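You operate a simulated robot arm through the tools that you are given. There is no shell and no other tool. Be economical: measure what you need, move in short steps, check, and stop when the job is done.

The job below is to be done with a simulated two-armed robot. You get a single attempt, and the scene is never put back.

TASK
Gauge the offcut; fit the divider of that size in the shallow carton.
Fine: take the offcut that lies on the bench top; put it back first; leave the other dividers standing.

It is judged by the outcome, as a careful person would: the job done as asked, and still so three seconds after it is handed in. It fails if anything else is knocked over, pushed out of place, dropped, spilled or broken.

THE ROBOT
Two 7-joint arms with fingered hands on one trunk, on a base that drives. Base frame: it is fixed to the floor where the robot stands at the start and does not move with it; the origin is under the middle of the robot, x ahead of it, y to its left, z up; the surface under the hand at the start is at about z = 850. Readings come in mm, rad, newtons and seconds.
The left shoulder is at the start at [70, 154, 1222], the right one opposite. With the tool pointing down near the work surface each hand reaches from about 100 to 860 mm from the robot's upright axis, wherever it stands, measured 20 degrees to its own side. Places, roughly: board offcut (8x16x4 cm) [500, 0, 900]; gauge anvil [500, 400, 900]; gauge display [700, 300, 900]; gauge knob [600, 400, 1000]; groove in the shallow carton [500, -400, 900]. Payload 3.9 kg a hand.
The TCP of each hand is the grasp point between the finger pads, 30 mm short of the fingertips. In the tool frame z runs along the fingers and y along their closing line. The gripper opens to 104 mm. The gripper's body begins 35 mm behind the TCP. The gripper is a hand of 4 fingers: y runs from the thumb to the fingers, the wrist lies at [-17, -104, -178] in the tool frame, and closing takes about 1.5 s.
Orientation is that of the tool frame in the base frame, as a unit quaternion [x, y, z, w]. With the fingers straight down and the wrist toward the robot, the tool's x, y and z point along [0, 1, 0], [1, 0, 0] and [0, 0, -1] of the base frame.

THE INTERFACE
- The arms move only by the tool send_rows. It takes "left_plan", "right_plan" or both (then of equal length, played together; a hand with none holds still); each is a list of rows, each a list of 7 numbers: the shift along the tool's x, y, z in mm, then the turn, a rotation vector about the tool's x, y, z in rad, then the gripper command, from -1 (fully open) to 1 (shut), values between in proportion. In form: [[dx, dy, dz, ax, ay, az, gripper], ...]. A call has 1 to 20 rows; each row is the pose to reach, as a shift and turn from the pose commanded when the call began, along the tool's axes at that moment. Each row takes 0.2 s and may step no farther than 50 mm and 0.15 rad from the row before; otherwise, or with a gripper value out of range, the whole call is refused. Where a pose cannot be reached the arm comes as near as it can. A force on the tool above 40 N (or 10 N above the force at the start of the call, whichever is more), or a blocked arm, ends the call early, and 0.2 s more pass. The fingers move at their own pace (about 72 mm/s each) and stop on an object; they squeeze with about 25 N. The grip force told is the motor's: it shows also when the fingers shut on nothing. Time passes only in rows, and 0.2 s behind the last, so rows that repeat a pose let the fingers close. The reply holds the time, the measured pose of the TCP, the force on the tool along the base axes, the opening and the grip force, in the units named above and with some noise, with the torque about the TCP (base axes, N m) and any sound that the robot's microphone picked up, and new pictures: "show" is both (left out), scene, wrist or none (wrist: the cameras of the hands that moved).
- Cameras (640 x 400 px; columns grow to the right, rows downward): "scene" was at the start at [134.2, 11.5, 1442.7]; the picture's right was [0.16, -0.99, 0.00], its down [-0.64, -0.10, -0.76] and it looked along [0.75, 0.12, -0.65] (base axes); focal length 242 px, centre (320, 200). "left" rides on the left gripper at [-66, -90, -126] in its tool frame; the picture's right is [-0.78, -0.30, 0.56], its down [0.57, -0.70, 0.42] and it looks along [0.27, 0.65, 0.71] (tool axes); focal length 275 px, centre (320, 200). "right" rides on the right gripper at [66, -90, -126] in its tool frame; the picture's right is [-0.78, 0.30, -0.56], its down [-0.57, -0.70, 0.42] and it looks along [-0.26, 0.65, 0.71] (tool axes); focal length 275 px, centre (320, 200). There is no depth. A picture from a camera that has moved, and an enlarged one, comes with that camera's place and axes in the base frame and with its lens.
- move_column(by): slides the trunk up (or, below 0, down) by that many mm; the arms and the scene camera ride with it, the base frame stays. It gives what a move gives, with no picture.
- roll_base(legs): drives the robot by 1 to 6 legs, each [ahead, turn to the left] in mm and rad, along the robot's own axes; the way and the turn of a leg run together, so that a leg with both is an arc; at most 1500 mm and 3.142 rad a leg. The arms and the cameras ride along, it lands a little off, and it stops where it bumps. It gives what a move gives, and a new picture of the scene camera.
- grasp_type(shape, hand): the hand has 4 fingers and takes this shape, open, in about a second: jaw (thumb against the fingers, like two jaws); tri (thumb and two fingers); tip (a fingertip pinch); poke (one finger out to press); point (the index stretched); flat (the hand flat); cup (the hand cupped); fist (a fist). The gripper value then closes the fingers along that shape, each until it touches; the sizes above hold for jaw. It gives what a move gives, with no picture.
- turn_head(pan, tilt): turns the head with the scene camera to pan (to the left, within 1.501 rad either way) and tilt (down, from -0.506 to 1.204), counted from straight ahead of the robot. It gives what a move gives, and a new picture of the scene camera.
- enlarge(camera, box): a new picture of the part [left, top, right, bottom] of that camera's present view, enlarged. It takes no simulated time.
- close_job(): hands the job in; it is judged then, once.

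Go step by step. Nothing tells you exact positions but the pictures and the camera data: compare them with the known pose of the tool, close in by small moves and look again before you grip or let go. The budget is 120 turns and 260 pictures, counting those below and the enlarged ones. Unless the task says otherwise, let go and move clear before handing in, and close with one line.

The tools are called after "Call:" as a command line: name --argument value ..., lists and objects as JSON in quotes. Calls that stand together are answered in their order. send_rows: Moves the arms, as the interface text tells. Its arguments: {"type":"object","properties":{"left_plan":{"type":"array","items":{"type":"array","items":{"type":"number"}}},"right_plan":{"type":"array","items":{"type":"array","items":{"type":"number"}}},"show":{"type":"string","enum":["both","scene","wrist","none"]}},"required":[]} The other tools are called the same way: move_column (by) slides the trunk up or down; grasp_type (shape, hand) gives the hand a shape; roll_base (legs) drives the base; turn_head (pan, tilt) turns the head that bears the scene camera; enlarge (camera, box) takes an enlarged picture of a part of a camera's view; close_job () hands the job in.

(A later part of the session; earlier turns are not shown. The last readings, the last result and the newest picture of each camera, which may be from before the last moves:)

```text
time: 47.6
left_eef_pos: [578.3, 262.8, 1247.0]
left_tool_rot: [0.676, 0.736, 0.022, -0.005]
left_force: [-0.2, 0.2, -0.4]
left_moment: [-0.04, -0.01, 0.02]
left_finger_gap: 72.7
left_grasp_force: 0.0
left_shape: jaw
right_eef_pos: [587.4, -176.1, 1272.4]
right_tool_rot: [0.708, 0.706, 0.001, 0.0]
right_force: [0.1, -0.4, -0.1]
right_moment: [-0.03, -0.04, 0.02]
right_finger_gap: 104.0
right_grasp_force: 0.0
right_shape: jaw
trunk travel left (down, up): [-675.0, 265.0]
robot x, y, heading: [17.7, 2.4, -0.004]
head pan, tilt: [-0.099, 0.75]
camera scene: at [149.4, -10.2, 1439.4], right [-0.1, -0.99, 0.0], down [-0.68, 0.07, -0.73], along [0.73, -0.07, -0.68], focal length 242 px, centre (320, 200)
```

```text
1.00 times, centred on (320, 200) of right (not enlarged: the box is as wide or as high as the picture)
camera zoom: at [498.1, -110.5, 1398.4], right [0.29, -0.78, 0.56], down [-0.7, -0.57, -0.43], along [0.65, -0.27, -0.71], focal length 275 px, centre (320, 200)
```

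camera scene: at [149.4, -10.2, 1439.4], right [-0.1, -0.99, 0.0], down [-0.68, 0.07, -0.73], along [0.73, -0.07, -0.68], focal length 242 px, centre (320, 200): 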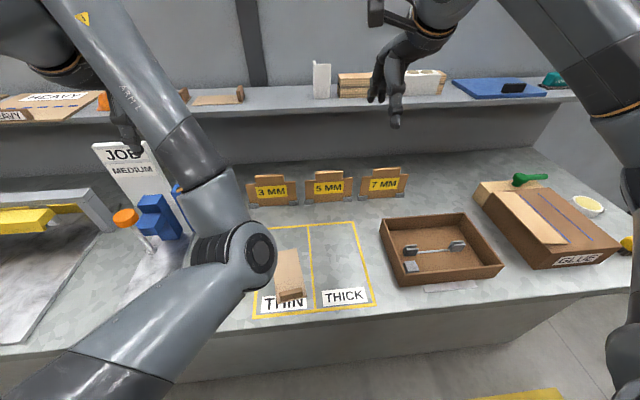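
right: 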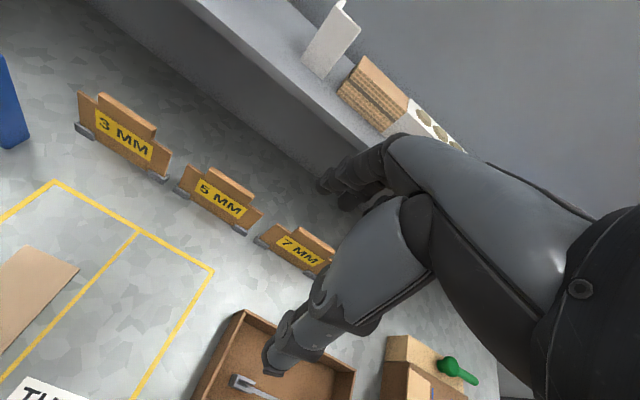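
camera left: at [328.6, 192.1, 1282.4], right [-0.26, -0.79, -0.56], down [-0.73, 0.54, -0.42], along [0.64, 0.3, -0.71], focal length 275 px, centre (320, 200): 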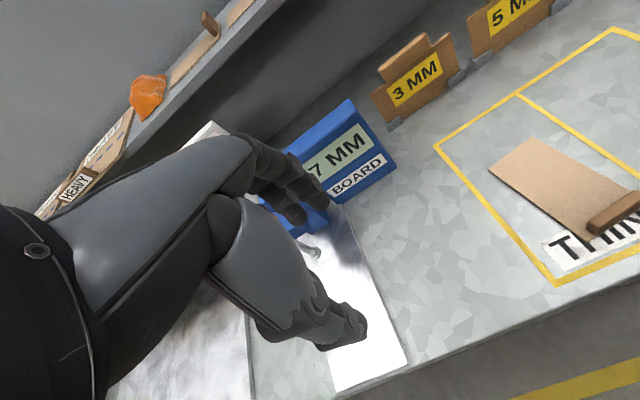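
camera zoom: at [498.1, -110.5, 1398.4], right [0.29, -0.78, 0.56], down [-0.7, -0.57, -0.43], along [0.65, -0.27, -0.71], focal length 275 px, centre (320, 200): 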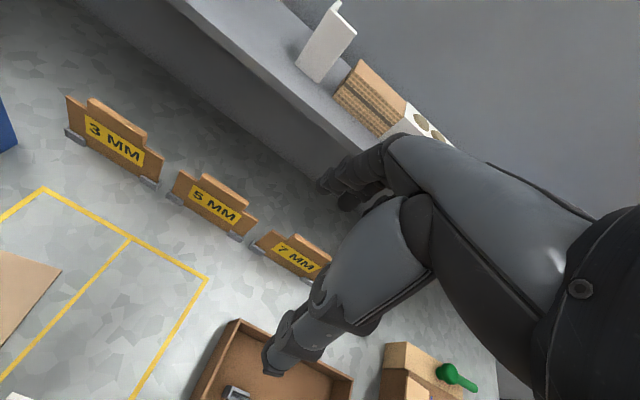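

The divider stands at x≈765, centred y≈-288, tab z≈957–988, no yaw; the carton slots are near x≈530, centred y≈-371. I'll take the right hand above the 7 MM tab.

Call:
send_rows --right_plan '[[-16, 25, 20, 0, 0, 0, -0.2], [-32, 50, 45, 0, 0, 0, -0.2], [-48, 75, 70, 0, 0, 0, -0.2], [-64, 102, 97, 0, 0, 0, -0.2], [-80, 128, 124, 0, 0, 0, -0.2], [-96, 154, 150, 0, 0, 0, -0.2], [-111, 178, 170, 0, 0, 0, -0.2], [-111, 178, 175, 0, 0, 0, -0.2], [-111, 178, 175, 0, 0, 0, -0.2]]' --show "both"

Call:
enlarge --camera "scene" --box '[310, 110, 450, 220]'

Call:
enlarge --camera "right" --box '[180, 180, 400, 400]'

```text
time: 49.6
left_eef_pos: [580.5, 265.5, 1247.9]
left_tool_rot: [0.676, 0.737, 0.021, -0.005]
left_force: [0.3, 0.7, -0.3]
left_moment: [0.02, -0.02, 0.02]
left_finger_gap: 72.5
left_grasp_force: 0.1
left_shape: jaw
right_eef_pos: [768.2, -288.4, 1095.2]
right_tool_rot: [0.708, 0.707, 0.0, 0.0]
right_force: [-0.4, -0.3, 0.6]
right_moment: [-0.01, -0.01, 0.0]
right_finger_gap: 62.7
right_grasp_force: 0.0
right_shape: jaw
trunk travel left (down, up): [-675.0, 265.0]
robot x, y, heading: [20.0, 2.7, 0.002]
head pan, tilt: [-0.099, 0.75]
camera scene: at [152.0, -10.3, 1439.1], right [-0.1, -0.99, 0.0], down [-0.68, 0.07, -0.73], along [0.73, -0.07, -0.68], focal length 242 px, centre (320, 200)
camera right: at [678.5, -221.7, 1220.9], right [0.29, -0.78, 0.56], down [-0.7, -0.57, -0.42], along [0.65, -0.27, -0.71], focal length 275 px, centre (320, 200)
```

scene: 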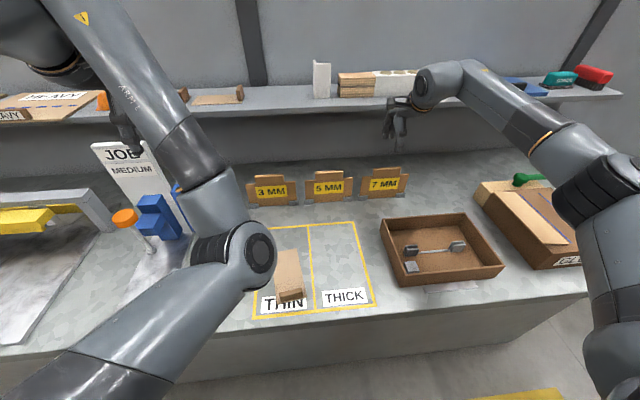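
right: 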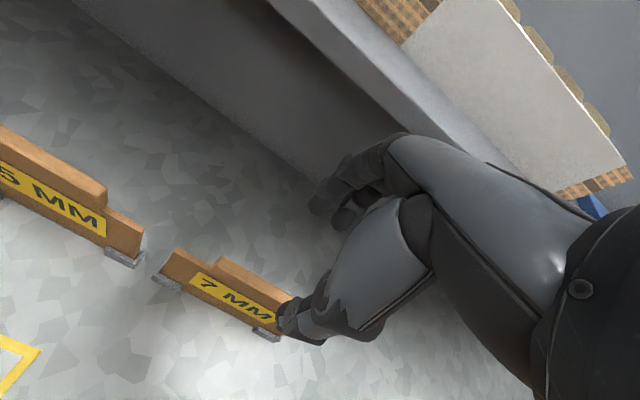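

```text
3.64 times, centred on (380, 165) of scene
camera zoom: at [152.0, -10.3, 1439.1], right [-0.1, -0.99, 0.0], down [-0.68, 0.07, -0.73], along [0.73, -0.07, -0.68], focal length 880 px, centre (102, 327)
```

zoom: 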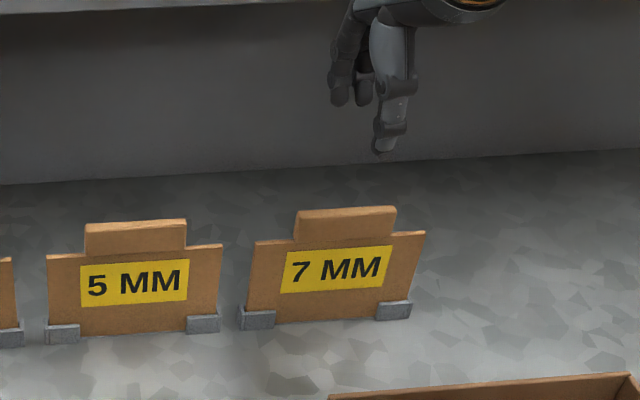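

```text
1.82 times, centred on (290, 290) of right
camera zoom: at [678.5, -221.7, 1220.9], right [0.29, -0.78, 0.56], down [-0.7, -0.57, -0.42], along [0.65, -0.27, -0.71], focal length 500 px, centre (374, 36)
```

zoom: 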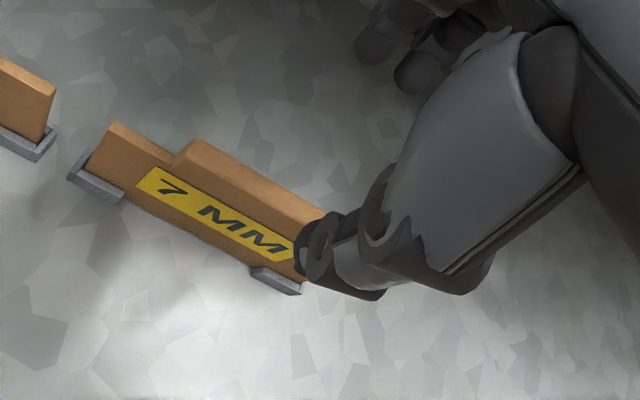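

Alignment agrees (tab at x≈766). I'll descend to TCP z≈1015 and check.

Call:
send_rows --right_plan '[[0, -2, 25, 0, 0, 0, -0.2], [0, -2, 50, 0, 0, 0, -0.2], [0, -2, 70, 0, 0, 0, -0.2], [0, -2, 80, 0, 0, 0, -0.2], [0, -2, 80, 0, 0, 0, -0.2]]' --show "wrist"

Call:
enlarge --camera "right" --box '[180, 180, 400, 400]'

Call:
enlarge --camera "scene" --box '[340, 120, 440, 220]'

```text
time: 50.8
left_eef_pos: [580.8, 264.9, 1245.9]
left_tool_rot: [0.676, 0.736, 0.021, -0.005]
left_force: [-0.2, 0.7, 0.6]
left_moment: [0.03, 0.03, -0.02]
left_finger_gap: 72.5
left_grasp_force: 0.0
left_shape: jaw
right_eef_pos: [765.7, -289.0, 1016.5]
right_tool_rot: [0.708, 0.706, 0.0, 0.0]
right_force: [-0.7, 0.0, -0.4]
right_moment: [-0.01, 0.02, 0.0]
right_finger_gap: 62.9
right_grasp_force: 0.1
right_shape: jaw
trunk travel left (down, up): [-675.0, 265.0]
robot x, y, heading: [21.6, 0.0, -0.001]
head pan, tilt: [-0.099, 0.75]
camera right: at [676.5, -221.9, 1141.2], right [0.29, -0.78, 0.56], down [-0.7, -0.57, -0.42], along [0.65, -0.27, -0.71], focal length 275 px, centre (320, 200)
```

right: 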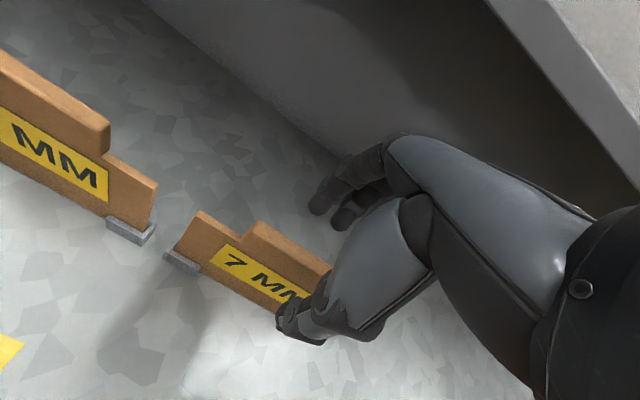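

```text
1.82 times, centred on (290, 290) of right
camera zoom: at [676.5, -221.9, 1141.2], right [0.29, -0.78, 0.56], down [-0.7, -0.57, -0.42], along [0.65, -0.27, -0.71], focal length 500 px, centre (374, 36)
```

zoom: 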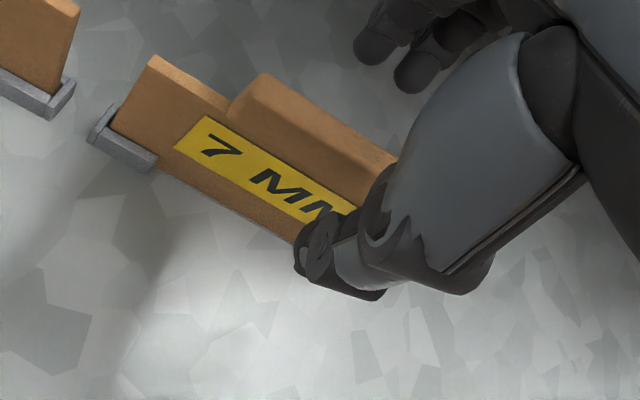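

```text
4.00 times, centred on (390, 170) of scene
camera zoom: at [152.0, -10.2, 1439.1], right [-0.1, -0.99, 0.0], down [-0.68, 0.07, -0.73], along [0.73, -0.07, -0.68], focal length 968 px, centre (40, 320)
```

zoom: 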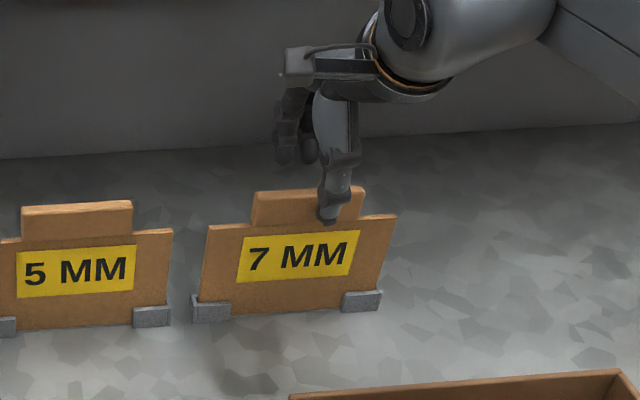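

Thumb in front and fingers behind the tab. I'll go down 26 mm and close.

Call:
send_rows --right_plan '[[0, 0, 12, 0, 0, 0, -0.2], [0, 0, 22, 0, 0, 0, -0.2], [0, 0, 27, 0, 0, 0, -0.2], [0, 0, 27, 0, 0, 0, 0.2], [0, 0, 27, 0, 0, 0, 0.5], [0, 0, 27, 0, 0, 0, 0.7], [0, 0, 27, 0, 0, 0, 1], [0, 0, 27, 0, 0, 0, 1], [0, 0, 27, 0, 0, 0, 1], [0, 0, 27, 0, 0, 0, 1]]' --show "wrist"

Call:
enlarge --camera "right" --box '[180, 180, 400, 400]'

Call:
enlarge --camera "scene" --box '[340, 120, 440, 220]'

```text
time: 53.0
left_eef_pos: [581.6, 264.7, 1246.4]
left_tool_rot: [0.676, 0.737, 0.021, -0.006]
left_force: [-0.5, 0.2, 0.1]
left_moment: [-0.01, -0.03, 0.0]
left_finger_gap: 72.3
left_grasp_force: 0.0
left_shape: jaw
right_eef_pos: [765.7, -287.6, 989.1]
right_tool_rot: [0.708, 0.706, 0.0, -0.001]
right_force: [1.6, 0.1, -0.7]
right_moment: [0.02, -0.06, 0.06]
right_finger_gap: 7.3
right_grasp_force: 24.7
right_shape: jaw
trunk travel left (down, up): [-675.0, 265.0]
robot x, y, heading: [19.0, 0.4, -0.005]
head pan, tilt: [-0.099, 0.75]
camera right: at [676.5, -221.9, 1114.8], right [0.3, -0.78, 0.56], down [-0.7, -0.57, -0.42], along [0.65, -0.27, -0.71], focal length 275 px, centre (320, 200)
```

right: 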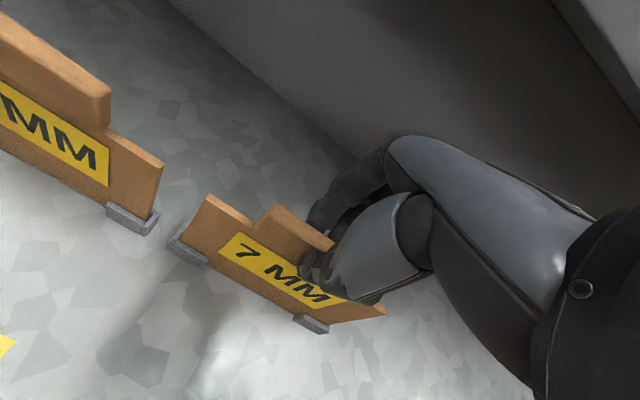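

```text
1.82 times, centred on (290, 290) of right
camera zoom: at [676.5, -221.9, 1114.8], right [0.3, -0.78, 0.56], down [-0.7, -0.57, -0.42], along [0.65, -0.27, -0.71], focal length 500 px, centre (374, 36)
```

zoom: 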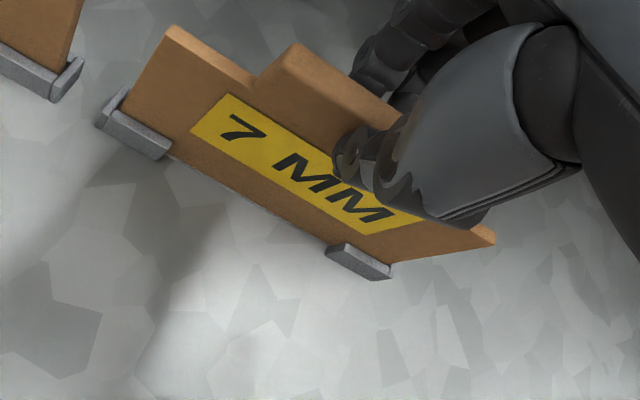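

```text
4.00 times, centred on (390, 170) of scene
camera zoom: at [152.6, -10.4, 1439.0], right [-0.1, -0.99, 0.0], down [-0.68, 0.07, -0.73], along [0.73, -0.07, -0.68], focal length 968 px, centre (40, 320)
```

zoom: 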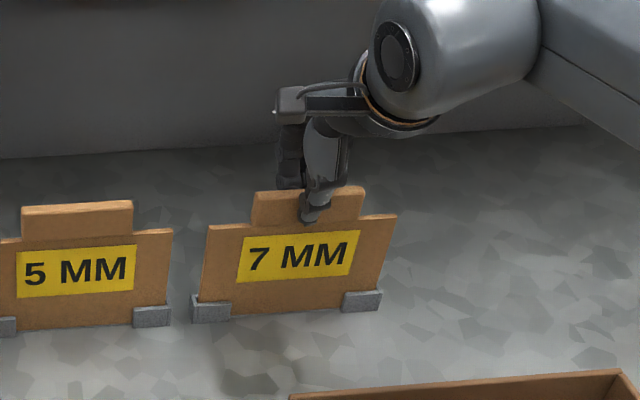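

The tab is gripped without disturbing the divider. I'll lift it straight up out of its holders.

Call:
send_rows --right_plan '[[0, 0, -10, 0, 0, 0, 1], [0, 0, -25, 0, 0, 0, 1], [0, 0, -45, 0, 0, 0, 1], [0, 0, -75, 0, 0, 0, 1], [0, 0, -110, 0, 0, 0, 1], [0, 0, -110, 0, 0, 0, 1]]' --show "both"

```text
time: 54.4
left_eef_pos: [582.2, 263.9, 1245.9]
left_tool_rot: [0.676, 0.737, 0.021, -0.006]
left_force: [-0.3, 0.2, -0.5]
left_moment: [-0.01, 0.02, 0.03]
left_finger_gap: 72.8
left_grasp_force: 0.0
left_shape: jaw
right_eef_pos: [767.3, -289.0, 1099.4]
right_tool_rot: [0.707, 0.707, -0.001, 0.0]
right_force: [0.0, -0.5, -0.7]
right_moment: [0.0, 0.02, -0.03]
right_finger_gap: 7.4
right_grasp_force: 25.2
right_shape: jaw
trunk travel left (down, up): [-675.0, 265.0]
robot x, y, heading: [18.7, -0.7, -0.004]
head pan, tilt: [-0.099, 0.75]
camera scene: at [152.6, -10.6, 1439.0], right [-0.1, -0.99, 0.0], down [-0.68, 0.07, -0.73], along [0.73, -0.07, -0.68], focal length 242 px, centre (320, 200)
camera right: at [677.8, -222.6, 1225.8], right [0.29, -0.78, 0.56], down [-0.7, -0.57, -0.42], along [0.65, -0.27, -0.71], focal length 275 px, centre (320, 200)
```

scene: 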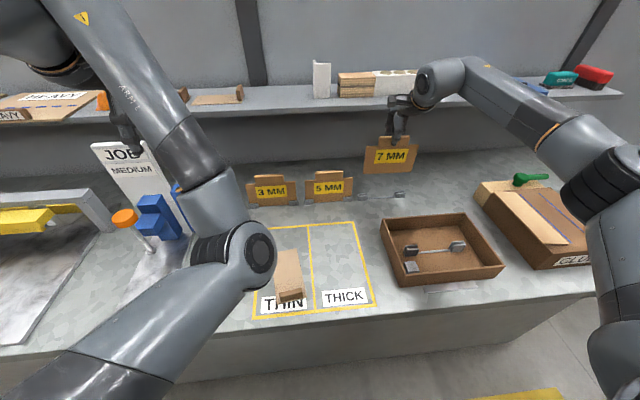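
right: 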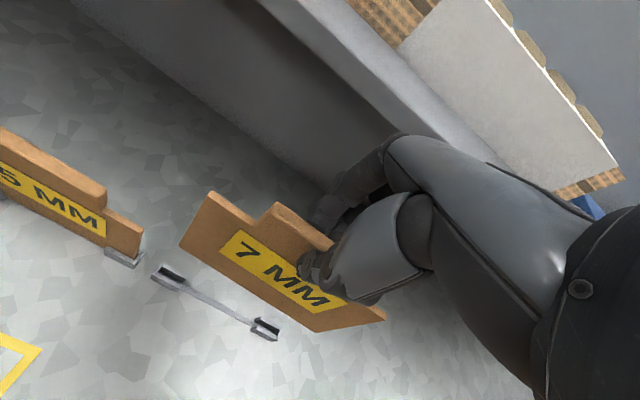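

It's out, revealing an identical clip pair under it. I'll measure both clip pairs from the same camera for a good relative offset.

Call:
enlarge --camera "scene" --box '[350, 180, 410, 215]'

Call:
enlarge --camera "scene" --box '[390, 225, 480, 280]'

Call:
enlarge --camera "scene" --box '[350, 70, 430, 180]'

```text
10.67 times, centred on (380, 198) of scene
camera zoom: at [152.6, -10.6, 1439.0], right [-0.1, -0.99, 0.0], down [-0.68, 0.07, -0.73], along [0.73, -0.07, -0.68], focal length 2582 px, centre (-320, 227)
```

zoom: 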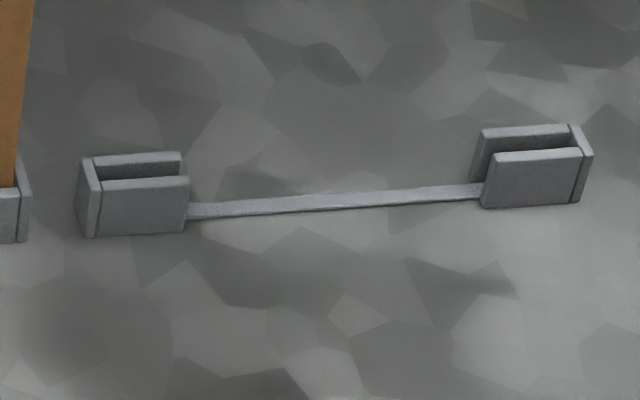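

```text
7.11 times, centred on (435, 252) of scene
camera zoom: at [152.6, -10.6, 1439.0], right [-0.1, -0.99, 0.0], down [-0.68, 0.07, -0.73], along [0.73, -0.07, -0.68], focal length 1721 px, centre (-498, -173)
```

zoom: 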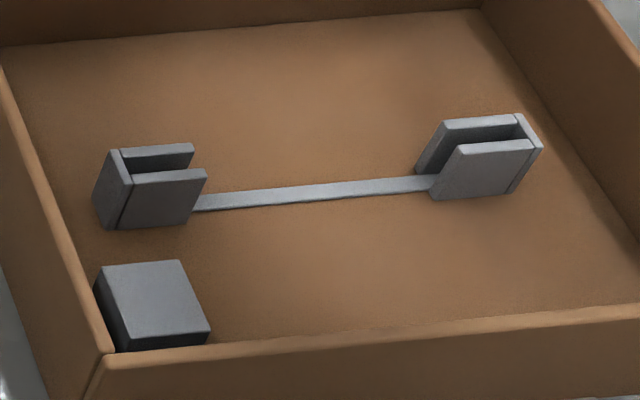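

```text
3.64 times, centred on (390, 125) of scene
camera zoom: at [152.6, -10.6, 1439.0], right [-0.1, -0.99, 0.0], down [-0.68, 0.07, -0.73], along [0.73, -0.07, -0.68], focal length 880 px, centre (66, 473)
```

zoom: 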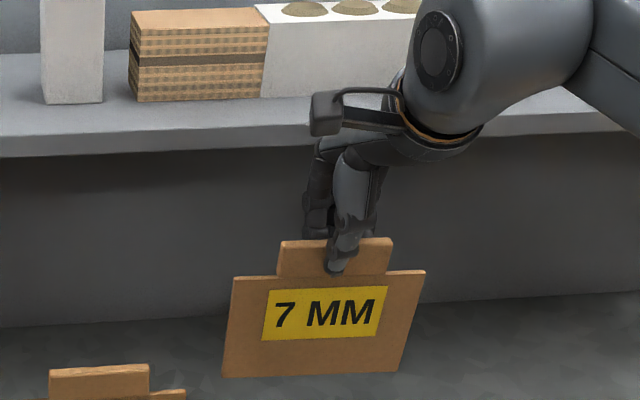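

The two clip pairs have the same form, so seating is a relative shift of roughly (-238,-84) mm from the rack. I'll raise a bit more and back the base 150 mm so the arm has room over the carton.

Call:
send_rows --right_plan '[[0, 0, -30, 0, 0, 0, 1], [0, 0, -30, 0, 0, 0, 1]]' --show "none"

Call:
roll_base --legs '[[-150, 0]]'

```text
time: 55.0
left_eef_pos: [582.1, 264.0, 1246.9]
left_tool_rot: [0.676, 0.736, 0.021, -0.005]
left_force: [-0.3, 0.9, 0.7]
left_moment: [0.0, 0.0, 0.01]
left_finger_gap: 72.7
left_grasp_force: 0.0
left_shape: jaw
right_eef_pos: [767.4, -289.9, 1129.9]
right_tool_rot: [0.708, 0.707, 0.0, -0.001]
right_force: [-0.1, 0.1, 0.0]
right_moment: [0.01, 0.01, 0.02]
right_finger_gap: 7.3
right_grasp_force: 24.8
right_shape: jaw
trunk travel left (down, up): [-675.0, 265.0]
robot x, y, heading: [14.9, -1.4, -0.004]
head pan, tilt: [-0.099, 0.75]
```

```text
time: 56.4
left_eef_pos: [431.2, 263.9, 1248.0]
left_tool_rot: [0.676, 0.736, 0.022, -0.004]
left_force: [-0.1, 0.7, 0.5]
left_moment: [0.01, -0.02, -0.03]
left_finger_gap: 72.5
left_grasp_force: 0.2
left_shape: jaw
right_eef_pos: [615.6, -289.4, 1130.7]
right_tool_rot: [0.708, 0.706, 0.0, 0.0]
right_force: [0.0, -0.3, -0.5]
right_moment: [-0.01, -0.02, -0.04]
right_finger_gap: 7.4
right_grasp_force: 25.1
right_shape: jaw
trunk travel left (down, up): [-675.0, 265.0]
robot x, y, heading: [-126.7, 0.2, -0.006]
head pan, tilt: [-0.099, 0.75]
camera scene: at [1.8, -10.1, 1439.2], right [-0.1, -0.99, 0.0], down [-0.68, 0.07, -0.73], along [0.73, -0.07, -0.68], focal length 242 px, centre (320, 200)
```

scene: 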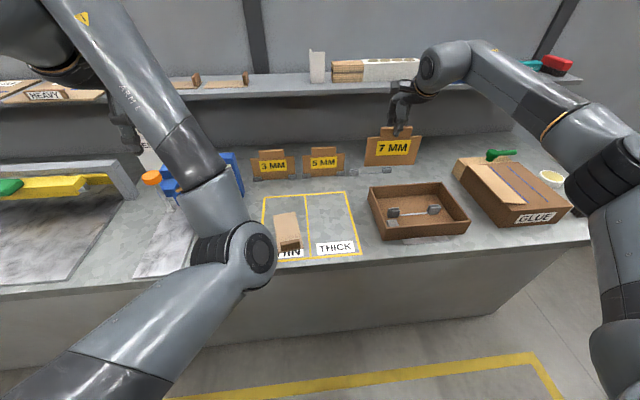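

Now over to above the groove: target (527,-373) at TCP z≈1070.

Call:
send_rows --right_plan '[[-21, -22, 5, 0, 0, 0, 1], [-42, -44, 15, 0, 0, 0, 1], [-63, -66, 35, 0, 0, 0, 1], [-83.5, -88, 55, 0, 0, 0, 1], [-83.5, -88, 61, 0, 0, 0, 1], [-83.5, -88, 61, 0, 0, 0, 1]]' --show "both"

Call:
enlarge --camera "right" --box '[100, 160, 420, 400]'

Call:
enlarge --camera "scene" --box '[360, 130, 480, 250]'

```text
time: 57.8
left_eef_pos: [431.0, 265.4, 1245.7]
left_tool_rot: [0.676, 0.736, 0.021, -0.005]
left_force: [-0.1, 0.8, -0.3]
left_moment: [-0.03, 0.02, -0.03]
left_finger_gap: 72.6
left_grasp_force: 0.0
left_shape: jaw
right_eef_pos: [529.3, -371.8, 1070.0]
right_tool_rot: [0.708, 0.706, 0.0, 0.0]
right_force: [1.1, -0.6, -1.0]
right_moment: [0.01, 0.0, 0.02]
right_finger_gap: 7.1
right_grasp_force: 25.3
right_shape: jaw
trunk travel left (down, up): [-675.0, 265.0]
robot x, y, heading: [-126.2, -1.8, -0.005]
head pan, tilt: [-0.099, 0.75]
camera scene: at [3.3, -9.7, 1439.1], right [-0.1, -0.99, 0.0], down [-0.68, 0.07, -0.73], along [0.73, -0.07, -0.68], focal length 242 px, centre (320, 200)
camera right: at [439.5, -305.2, 1194.7], right [0.29, -0.78, 0.56], down [-0.7, -0.57, -0.42], along [0.65, -0.27, -0.71], focal length 275 px, centre (320, 200)
```

scene: 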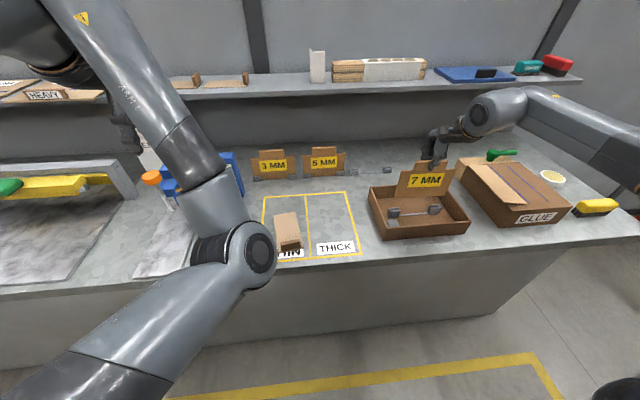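
right: 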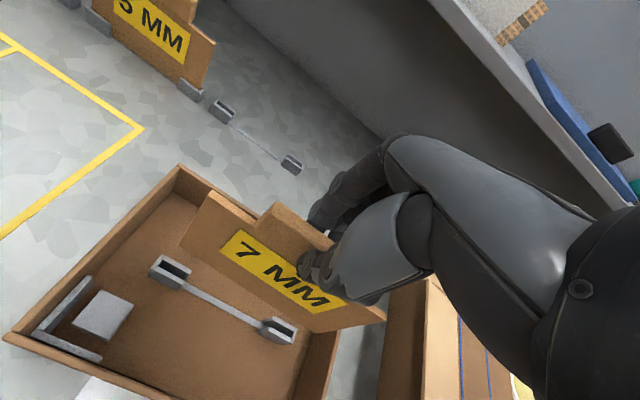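

```text
1.67 times, centred on (260, 280) of right
camera zoom: at [439.5, -305.2, 1194.7], right [0.29, -0.78, 0.56], down [-0.7, -0.57, -0.42], along [0.65, -0.27, -0.71], focal length 459 px, centre (420, 67)
```

zoom: 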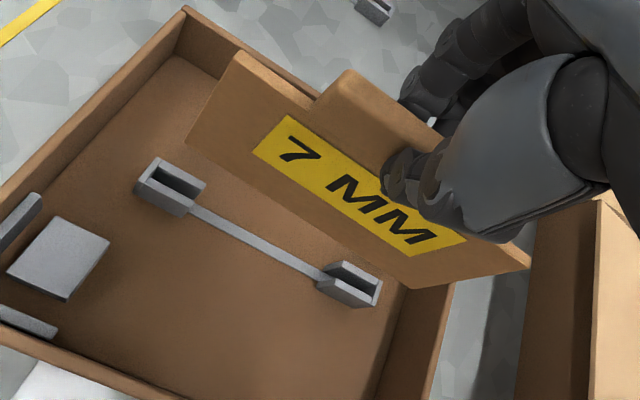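

```text
3.33 times, centred on (420, 190) of scene
camera zoom: at [3.3, -9.7, 1439.1], right [-0.1, -0.99, 0.0], down [-0.68, 0.07, -0.73], along [0.73, -0.07, -0.68], focal length 807 px, centre (-13, 233)
```

zoom: 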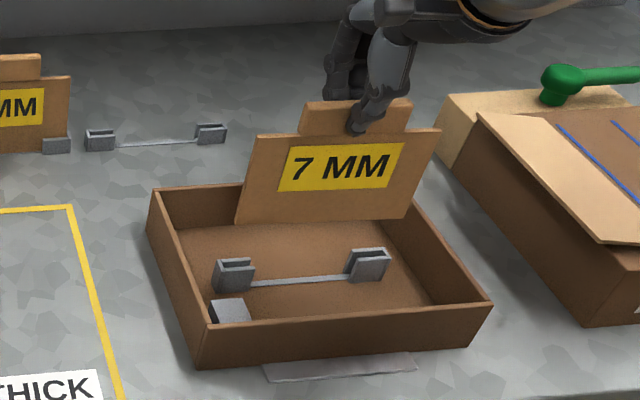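

The wrist view, compared with the rack view, suggests the groove is about 5 mm nearer and a few mm left, and its floor perhaps 15–20 mm higher than the rack's. I'll adjust partly, lower to z≈1048 and look again.

Call:
send_rows --right_plan '[[2, -2, 8, 0, 0, 0, 1], [4, -4, 16, 0, 0, 0, 1], [4, -4, 22, 0, 0, 0, 1], [4, -4, 22, 0, 0, 0, 1]]' --show "none"

Call:
enlarge --camera "right" --box '[130, 220, 230, 320]'

Call:
enlarge --camera "right" --box '[230, 280, 350, 400]'

Call:
enlarge --camera "right" --box '[100, 160, 420, 400]'

Call:
enlarge --camera "scene" --box '[370, 150, 470, 250]'

```text
time: 58.8
left_eef_pos: [432.1, 264.3, 1246.1]
left_tool_rot: [0.676, 0.736, 0.02, -0.006]
left_force: [-0.6, 0.1, -0.2]
left_moment: [0.0, 0.02, 0.01]
left_finger_gap: 72.5
left_grasp_force: 0.1
left_shape: jaw
right_eef_pos: [523.9, -368.4, 1046.2]
right_tool_rot: [0.708, 0.706, 0.0, -0.001]
right_force: [1.0, 0.8, 0.0]
right_moment: [-0.03, 0.01, 0.0]
right_finger_gap: 7.2
right_grasp_force: 24.7
right_shape: jaw
trunk travel left (down, up): [-675.0, 265.0]
robot x, y, heading: [-126.0, -1.1, -0.002]
head pan, tilt: [-0.099, 0.75]
```

```text
4.00 times, centred on (180, 270) of right
camera zoom: at [435.2, -301.9, 1172.3], right [0.29, -0.78, 0.56], down [-0.7, -0.57, -0.42], along [0.65, -0.27, -0.71], focal length 1101 px, centre (880, -80)
```

zoom: 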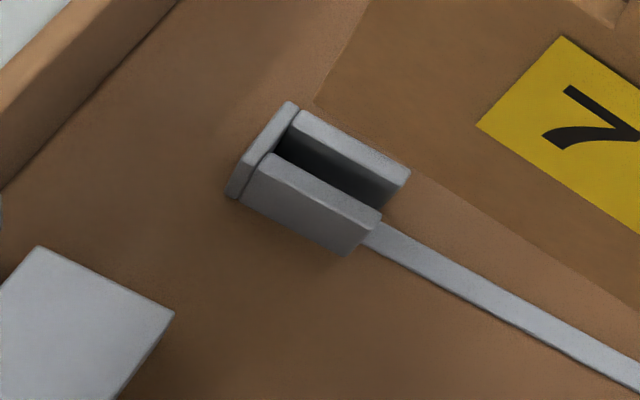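

```text
3.33 times, centred on (290, 340) of right
camera zoom: at [435.2, -301.9, 1172.3], right [0.29, -0.78, 0.56], down [-0.7, -0.57, -0.42], along [0.65, -0.27, -0.71], focal length 918 px, centre (420, -267)
```

zoom: 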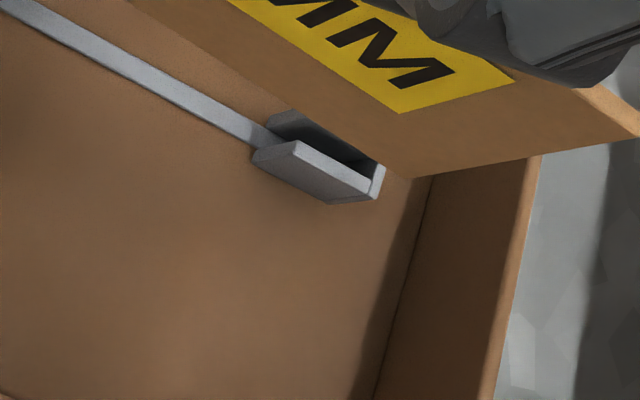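

```text
1.67 times, centred on (260, 280) of right
camera zoom: at [435.2, -301.9, 1172.3], right [0.29, -0.78, 0.56], down [-0.7, -0.57, -0.42], along [0.65, -0.27, -0.71], focal length 459 px, centre (420, 67)
```

zoom: 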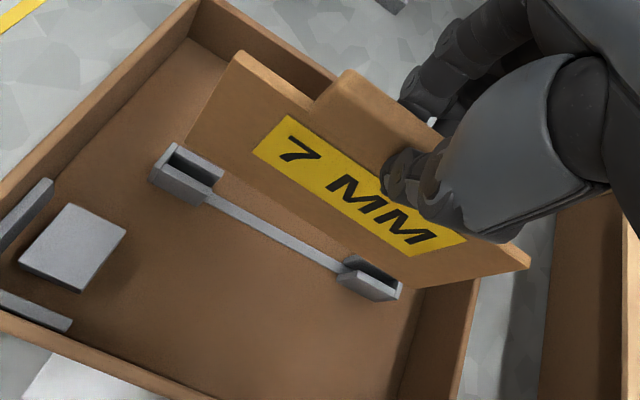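

```text
4.00 times, centred on (420, 200) of scene
camera zoom: at [3.1, -10.0, 1439.1], right [-0.1, -0.99, 0.0], down [-0.68, 0.07, -0.73], along [0.73, -0.07, -0.68], focal length 968 px, centre (-80, 200)
```

zoom: 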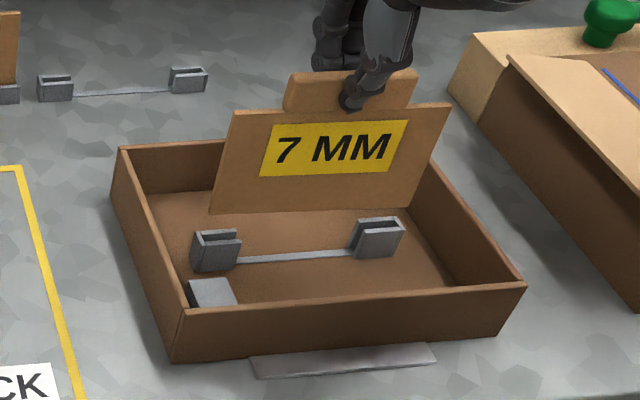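

Refined: groove at about x 521, y -369.5, seating at TCP z≈1004. I'll shift there, lower to z≈1032 (board just above the clips) and check closely.

Call:
send_rows --right_plan '[[-1, -4, 5, 0, 0, 0, 1], [-1, -4, 10, 0, 0, 0, 1], [-1, -4, 15, 0, 0, 0, 1], [-1, -4, 15, 0, 0, 0, 1]]' --show "none"

Call:
enlarge --camera "right" --box '[140, 210, 240, 310]'

Call:
enlarge --camera "right" --box '[250, 280, 370, 400]'

Call:
enlarge --camera "scene" --box '[380, 160, 460, 240]'

```text
time: 59.8
left_eef_pos: [431.2, 262.8, 1246.7]
left_tool_rot: [0.676, 0.737, 0.023, -0.006]
left_force: [-1.0, 0.4, 0.3]
left_moment: [0.02, 0.0, 0.01]
left_finger_gap: 72.5
left_grasp_force: 0.0
left_shape: jaw
right_eef_pos: [519.9, -370.2, 1031.8]
right_tool_rot: [0.708, 0.706, 0.001, -0.001]
right_force: [0.1, 0.0, -0.8]
right_moment: [0.01, -0.03, -0.05]
right_finger_gap: 7.5
right_grasp_force: 24.5
right_shape: jaw
trunk travel left (down, up): [-675.0, 265.0]
robot x, y, heading: [-127.4, -1.6, -0.002]
head pan, tilt: [-0.099, 0.75]
```

```text
4.00 times, centred on (190, 260) of right
camera zoom: at [431.0, -302.8, 1157.7], right [0.29, -0.78, 0.56], down [-0.7, -0.57, -0.42], along [0.65, -0.27, -0.71], focal length 1101 px, centre (840, -40)
```

zoom: 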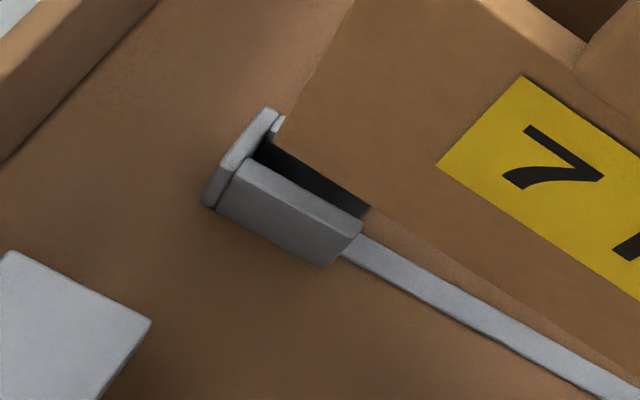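

```text
3.33 times, centred on (310, 340) of right
camera zoom: at [431.0, -302.8, 1157.7], right [0.29, -0.78, 0.56], down [-0.7, -0.57, -0.42], along [0.65, -0.27, -0.71], focal length 918 px, centre (353, -267)
```

zoom: 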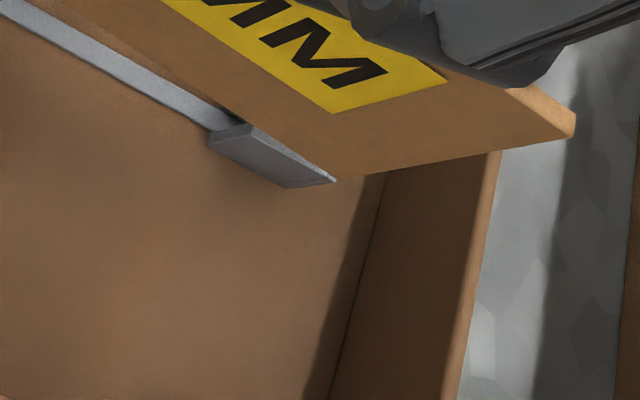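

```text
5.00 times, centred on (420, 200) of scene
camera zoom: at [2.9, -10.2, 1439.1], right [-0.1, -0.99, 0.0], down [-0.68, 0.07, -0.73], along [0.73, -0.07, -0.68], focal length 1210 px, centre (-180, 200)
```

zoom: 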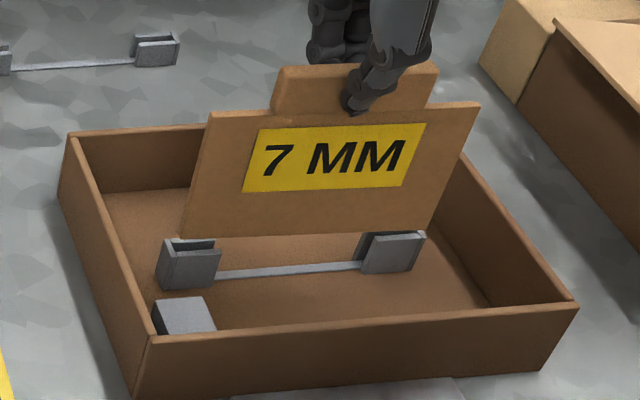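

The board's bottom is just above the clips, seemingly within a couple of mm of the slots. I'll lower 4 mm and recheck.

Call:
send_rows --right_plan '[[0, 0, 2, 0, 0, 0, 1], [0, 0, 4, 0, 0, 0, 1], [0, 0, 4, 0, 0, 0, 1]]' --show "none"

Call:
enlarge --camera "right" --box '[165, 215, 235, 285]'

Call:
enlarge --camera "right" --box '[270, 300, 340, 370]'

Call:
enlarge --camera "scene" --box '[380, 185, 450, 225]'

```text
time: 60.6
left_eef_pos: [432.0, 263.4, 1245.9]
left_tool_rot: [0.676, 0.737, 0.021, -0.006]
left_force: [0.3, 0.5, 0.5]
left_moment: [0.02, -0.04, -0.01]
left_finger_gap: 72.5
left_grasp_force: 0.1
left_shape: jaw
right_eef_pos: [520.1, -368.8, 1027.9]
right_tool_rot: [0.709, 0.706, 0.0, 0.0]
right_force: [-0.7, 0.1, -0.8]
right_moment: [0.0, -0.01, 0.01]
right_finger_gap: 7.5
right_grasp_force: 24.6
right_shape: jaw
trunk travel left (down, up): [-675.0, 265.0]
robot x, y, heading: [-129.1, -0.6, -0.006]
head pan, tilt: [-0.099, 0.75]
```

```text
5.71 times, centred on (200, 250) of right
camera zoom: at [431.2, -302.7, 1153.6], right [0.29, -0.78, 0.56], down [-0.7, -0.57, -0.42], along [0.65, -0.27, -0.71], focal length 1573 px, centre (1006, -86)
```

zoom: 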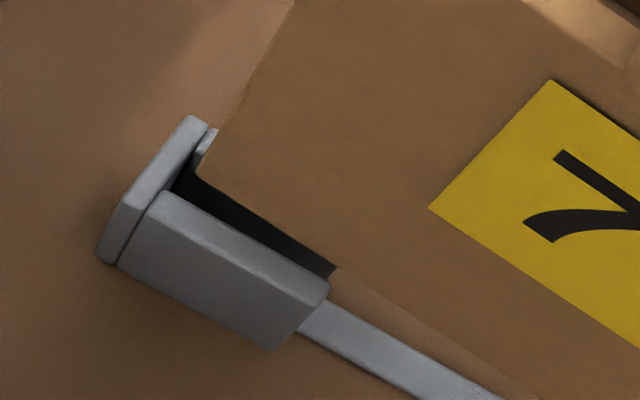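

```text
5.71 times, centred on (305, 335) of right
camera zoom: at [431.2, -302.7, 1153.6], right [0.29, -0.78, 0.56], down [-0.7, -0.57, -0.42], along [0.65, -0.27, -0.71], focal length 1573 px, centre (406, -571)
```

zoom: 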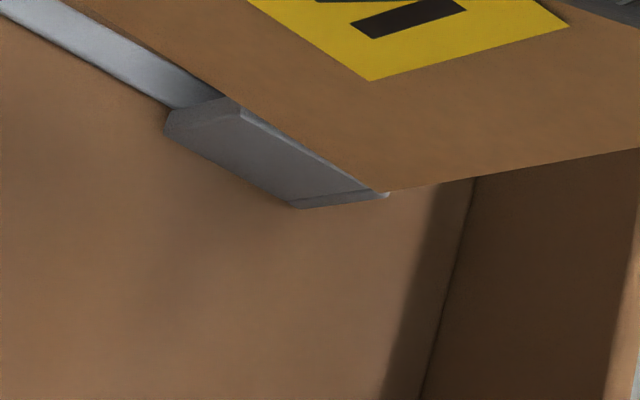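

```text
9.14 times, centred on (415, 205) of scene
camera zoom: at [3.1, -10.1, 1439.1], right [-0.1, -0.99, 0.0], down [-0.68, 0.07, -0.73], along [0.73, -0.07, -0.68], focal length 2213 px, centre (-549, 154)
```

zoom: 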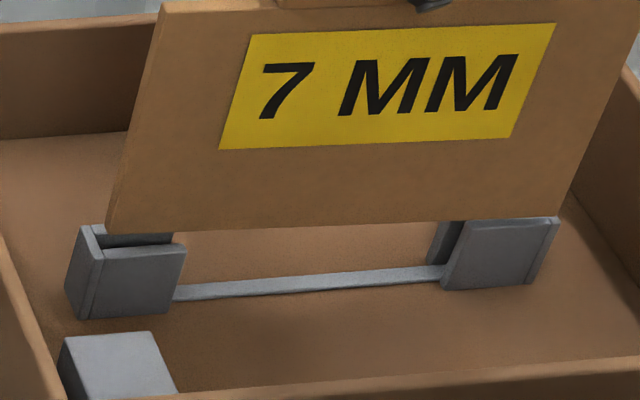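

The board appears yawed in the grip by about 0.06–0.08 rad relative to the clips (right end too near). I'll raise slightly, yaw the hand to correct it, and look again.

Call:
send_rows --right_plan '[[0, 0, -4, 0, 0, 0, 1], [0, 0, -4, 0, 0, -0.035, 1], [0, 0, -4, 0, 0, -0.07, 1], [0, 0, -4, 0, 0, -0.07, 1]]' --show "none"

Call:
enlarge --camera "right" --box '[160, 210, 240, 290]'

Call:
enlarge --camera "right" --box '[270, 290, 350, 370]'

Call:
enlarge --camera "scene" --box '[380, 185, 450, 225]'

```text
time: 61.6
left_eef_pos: [431.7, 264.0, 1246.4]
left_tool_rot: [0.676, 0.737, 0.021, -0.006]
left_force: [0.2, -0.5, 0.2]
left_moment: [-0.01, -0.01, 0.0]
left_finger_gap: 72.7
left_grasp_force: 0.1
left_shape: jaw
right_eef_pos: [520.6, -369.5, 1032.4]
right_tool_rot: [0.683, 0.73, 0.0, 0.0]
right_force: [1.0, 0.1, -0.3]
right_moment: [-0.02, 0.03, 0.02]
right_finger_gap: 7.4
right_grasp_force: 25.4
right_shape: jaw
trunk travel left (down, up): [-675.0, 265.0]
robot x, y, heading: [-130.3, 0.7, -0.002]
head pan, tilt: [-0.099, 0.75]
```

```text
5.00 times, centred on (200, 250) of right
camera zoom: at [426.7, -309.2, 1157.6], right [0.35, -0.76, 0.56], down [-0.66, -0.62, -0.42], along [0.66, -0.22, -0.71], focal length 1376 px, centre (920, -50)
```

zoom: 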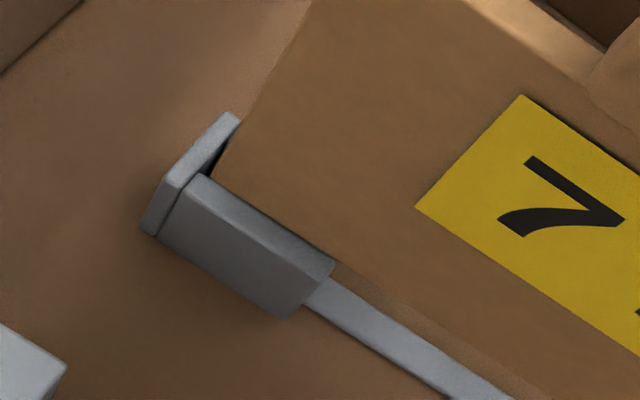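

```text
5.00 times, centred on (310, 330) of right
camera zoom: at [426.7, -309.2, 1157.6], right [0.35, -0.76, 0.56], down [-0.66, -0.62, -0.42], along [0.66, -0.22, -0.71], focal length 1376 px, centre (370, -450)
```

zoom: 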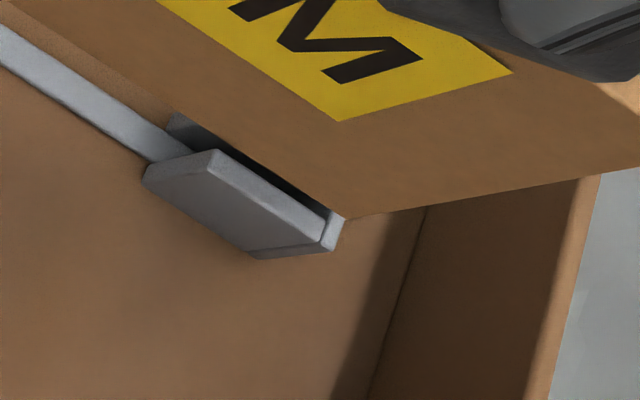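

```text
9.14 times, centred on (415, 205) of scene
camera zoom: at [3.0, -10.1, 1439.1], right [-0.1, -0.99, 0.0], down [-0.68, 0.07, -0.73], along [0.73, -0.07, -0.68], focal length 2213 px, centre (-549, 154)
```

zoom: 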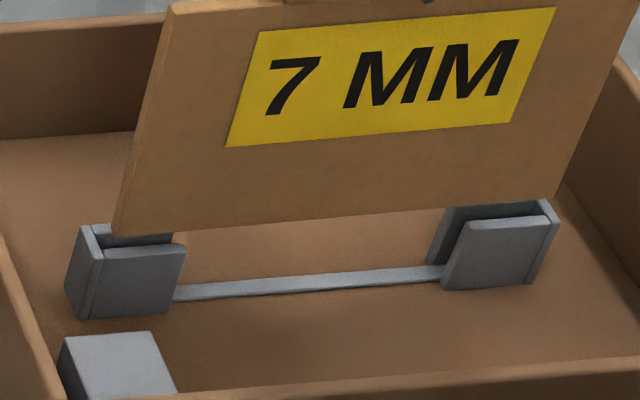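

Yaw now matches the clips; the board should move about 2.8 mm forward and 1 mm left. I'll apply that, lower 4 mm and recheck.

Call:
send_rows --right_plan '[[1, 2.8, 0, 0, 0, 0.008, 1], [1, 2.8, 4, 0, 0, 0.008, 1], [1, 2.8, 4, 0, 0, 0.008, 1]]' --show "none"

Call:
enlarge --camera "right" --box '[165, 215, 235, 285]'

Call:
enlarge --camera "right" --box '[280, 300, 350, 370]'

Call:
enlarge --camera "scene" --box '[380, 185, 450, 225]'

```text
time: 62.4
left_eef_pos: [433.0, 263.9, 1247.0]
left_tool_rot: [0.676, 0.737, 0.022, -0.006]
left_force: [-0.7, -0.5, -0.5]
left_moment: [-0.02, 0.02, 0.0]
left_finger_gap: 72.4
left_grasp_force: 0.0
left_shape: jaw
right_eef_pos: [523.3, -367.5, 1028.3]
right_tool_rot: [0.686, 0.727, 0.0, 0.0]
right_force: [0.6, -0.4, 0.0]
right_moment: [-0.01, 0.01, -0.02]
right_finger_gap: 7.2
right_grasp_force: 24.5
right_shape: jaw
trunk travel left (down, up): [-675.0, 265.0]
robot x, y, heading: [-127.7, -2.6, -0.006]
head pan, tilt: [-0.099, 0.75]
```

```text
5.71 times, centred on (200, 250) of right
camera zoom: at [429.9, -307.5, 1153.4], right [0.34, -0.76, 0.56], down [-0.67, -0.61, -0.42], along [0.66, -0.23, -0.71], focal length 1573 px, centre (1006, -86)
```

zoom: 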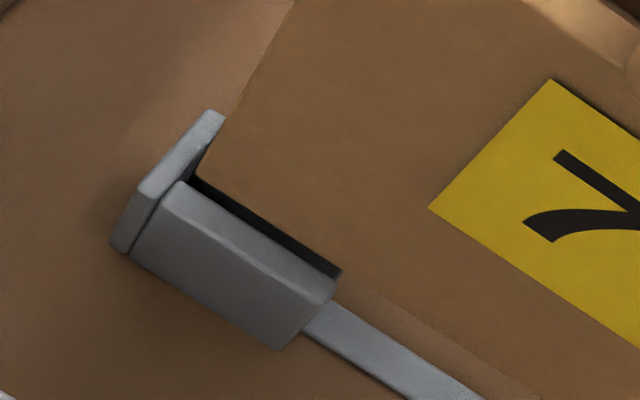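

```text
5.71 times, centred on (315, 335) of right
camera zoom: at [429.9, -307.5, 1153.4], right [0.34, -0.76, 0.56], down [-0.67, -0.61, -0.42], along [0.66, -0.23, -0.71], focal length 1573 px, centre (349, -571)
```

zoom: 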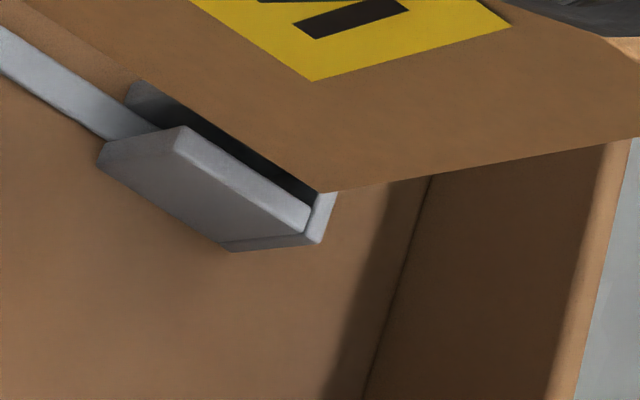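

```text
9.14 times, centred on (415, 205) of scene
camera zoom: at [3.0, -10.1, 1439.1], right [-0.1, -0.99, 0.0], down [-0.68, 0.07, -0.73], along [0.73, -0.07, -0.68], focal length 2213 px, centre (-549, 154)
```

zoom: 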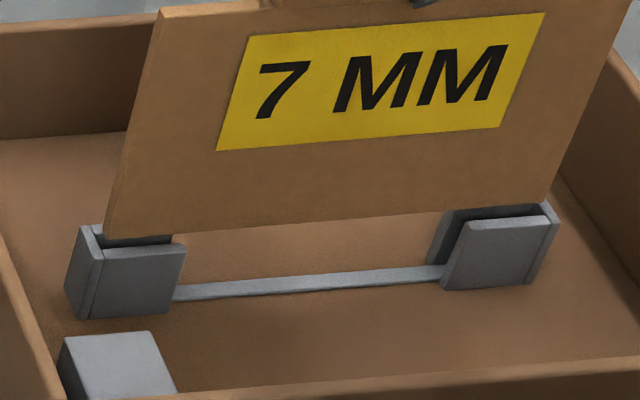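

Close now: k≈5 mm above the clip tops, needing a hair of yaw. I'll correct and lower 7 mm gently, watching force.

Call:
send_rows --right_plan '[[0, 0.2, 1, 0, 0, 0.009, 1], [0, 0.2, 3, 0, 0, 0.009, 1], [0, 0.2, 4, 0, 0, 0.009, 1], [0, 0.2, 5, 0, 0, 0.009, 1], [0, 0.2, 6, 0, 0, 0.009, 1], [0, 0.2, 7, 0, 0, 0.009, 1]]' --show "none"

Call:
enlarge --camera "right" --box '[165, 215, 235, 285]'

Call:
enlarge --camera "right" --box '[280, 300, 350, 370]'

Call:
enlarge --camera "scene" --box '[380, 185, 450, 225]'

```text
time: 63.8
left_eef_pos: [432.1, 263.0, 1245.7]
left_tool_rot: [0.676, 0.736, 0.022, -0.005]
left_force: [-0.4, -0.1, 0.3]
left_moment: [-0.03, 0.0, 0.03]
left_finger_gap: 72.5
left_grasp_force: 0.2
left_shape: jaw
right_eef_pos: [523.3, -369.0, 1022.5]
right_tool_rot: [0.69, 0.724, 0.001, 0.002]
right_force: [0.8, -3.1, 7.2]
right_moment: [0.0, -0.02, 0.0]
right_finger_gap: 7.2
right_grasp_force: 25.4
right_shape: jaw
trunk travel left (down, up): [-675.0, 265.0]
robot x, y, heading: [-130.2, -1.4, -0.004]
head pan, tilt: [-0.099, 0.75]
```

```text
5.71 times, centred on (200, 250) of right
camera zoom: at [429.9, -307.2, 1148.1], right [0.33, -0.76, 0.56], down [-0.67, -0.61, -0.43], along [0.66, -0.23, -0.71], focal length 1573 px, centre (1006, -86)
```

zoom: 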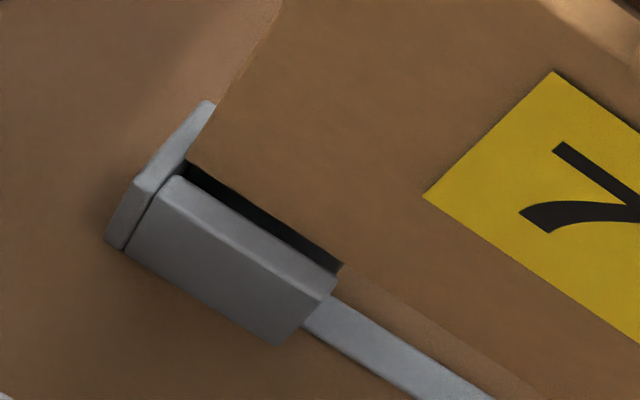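

```text
5.71 times, centred on (315, 335) of right
camera zoom: at [429.9, -307.2, 1148.1], right [0.33, -0.76, 0.56], down [-0.67, -0.61, -0.43], along [0.66, -0.23, -0.71], focal length 1573 px, centre (349, -571)
```

zoom: 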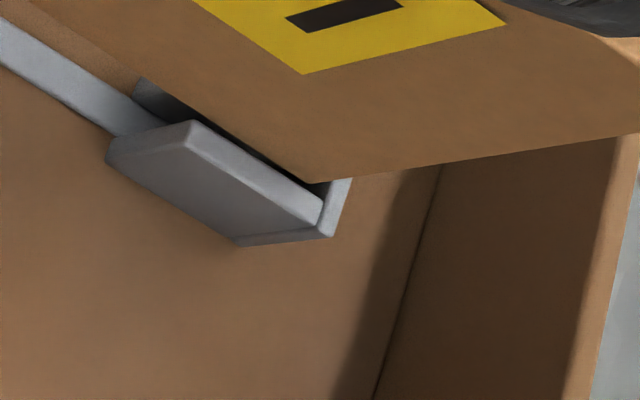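

```text
9.14 times, centred on (415, 205) of scene
camera zoom: at [1.6, -10.2, 1439.3], right [-0.1, -0.99, 0.0], down [-0.68, 0.07, -0.73], along [0.73, -0.08, -0.68], focal length 2213 px, centre (-549, 154)
```

zoom: 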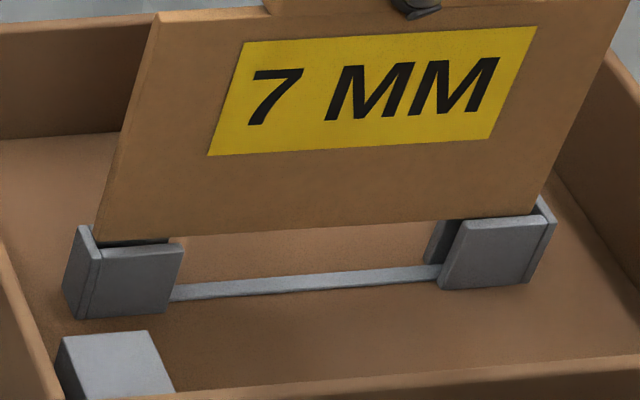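

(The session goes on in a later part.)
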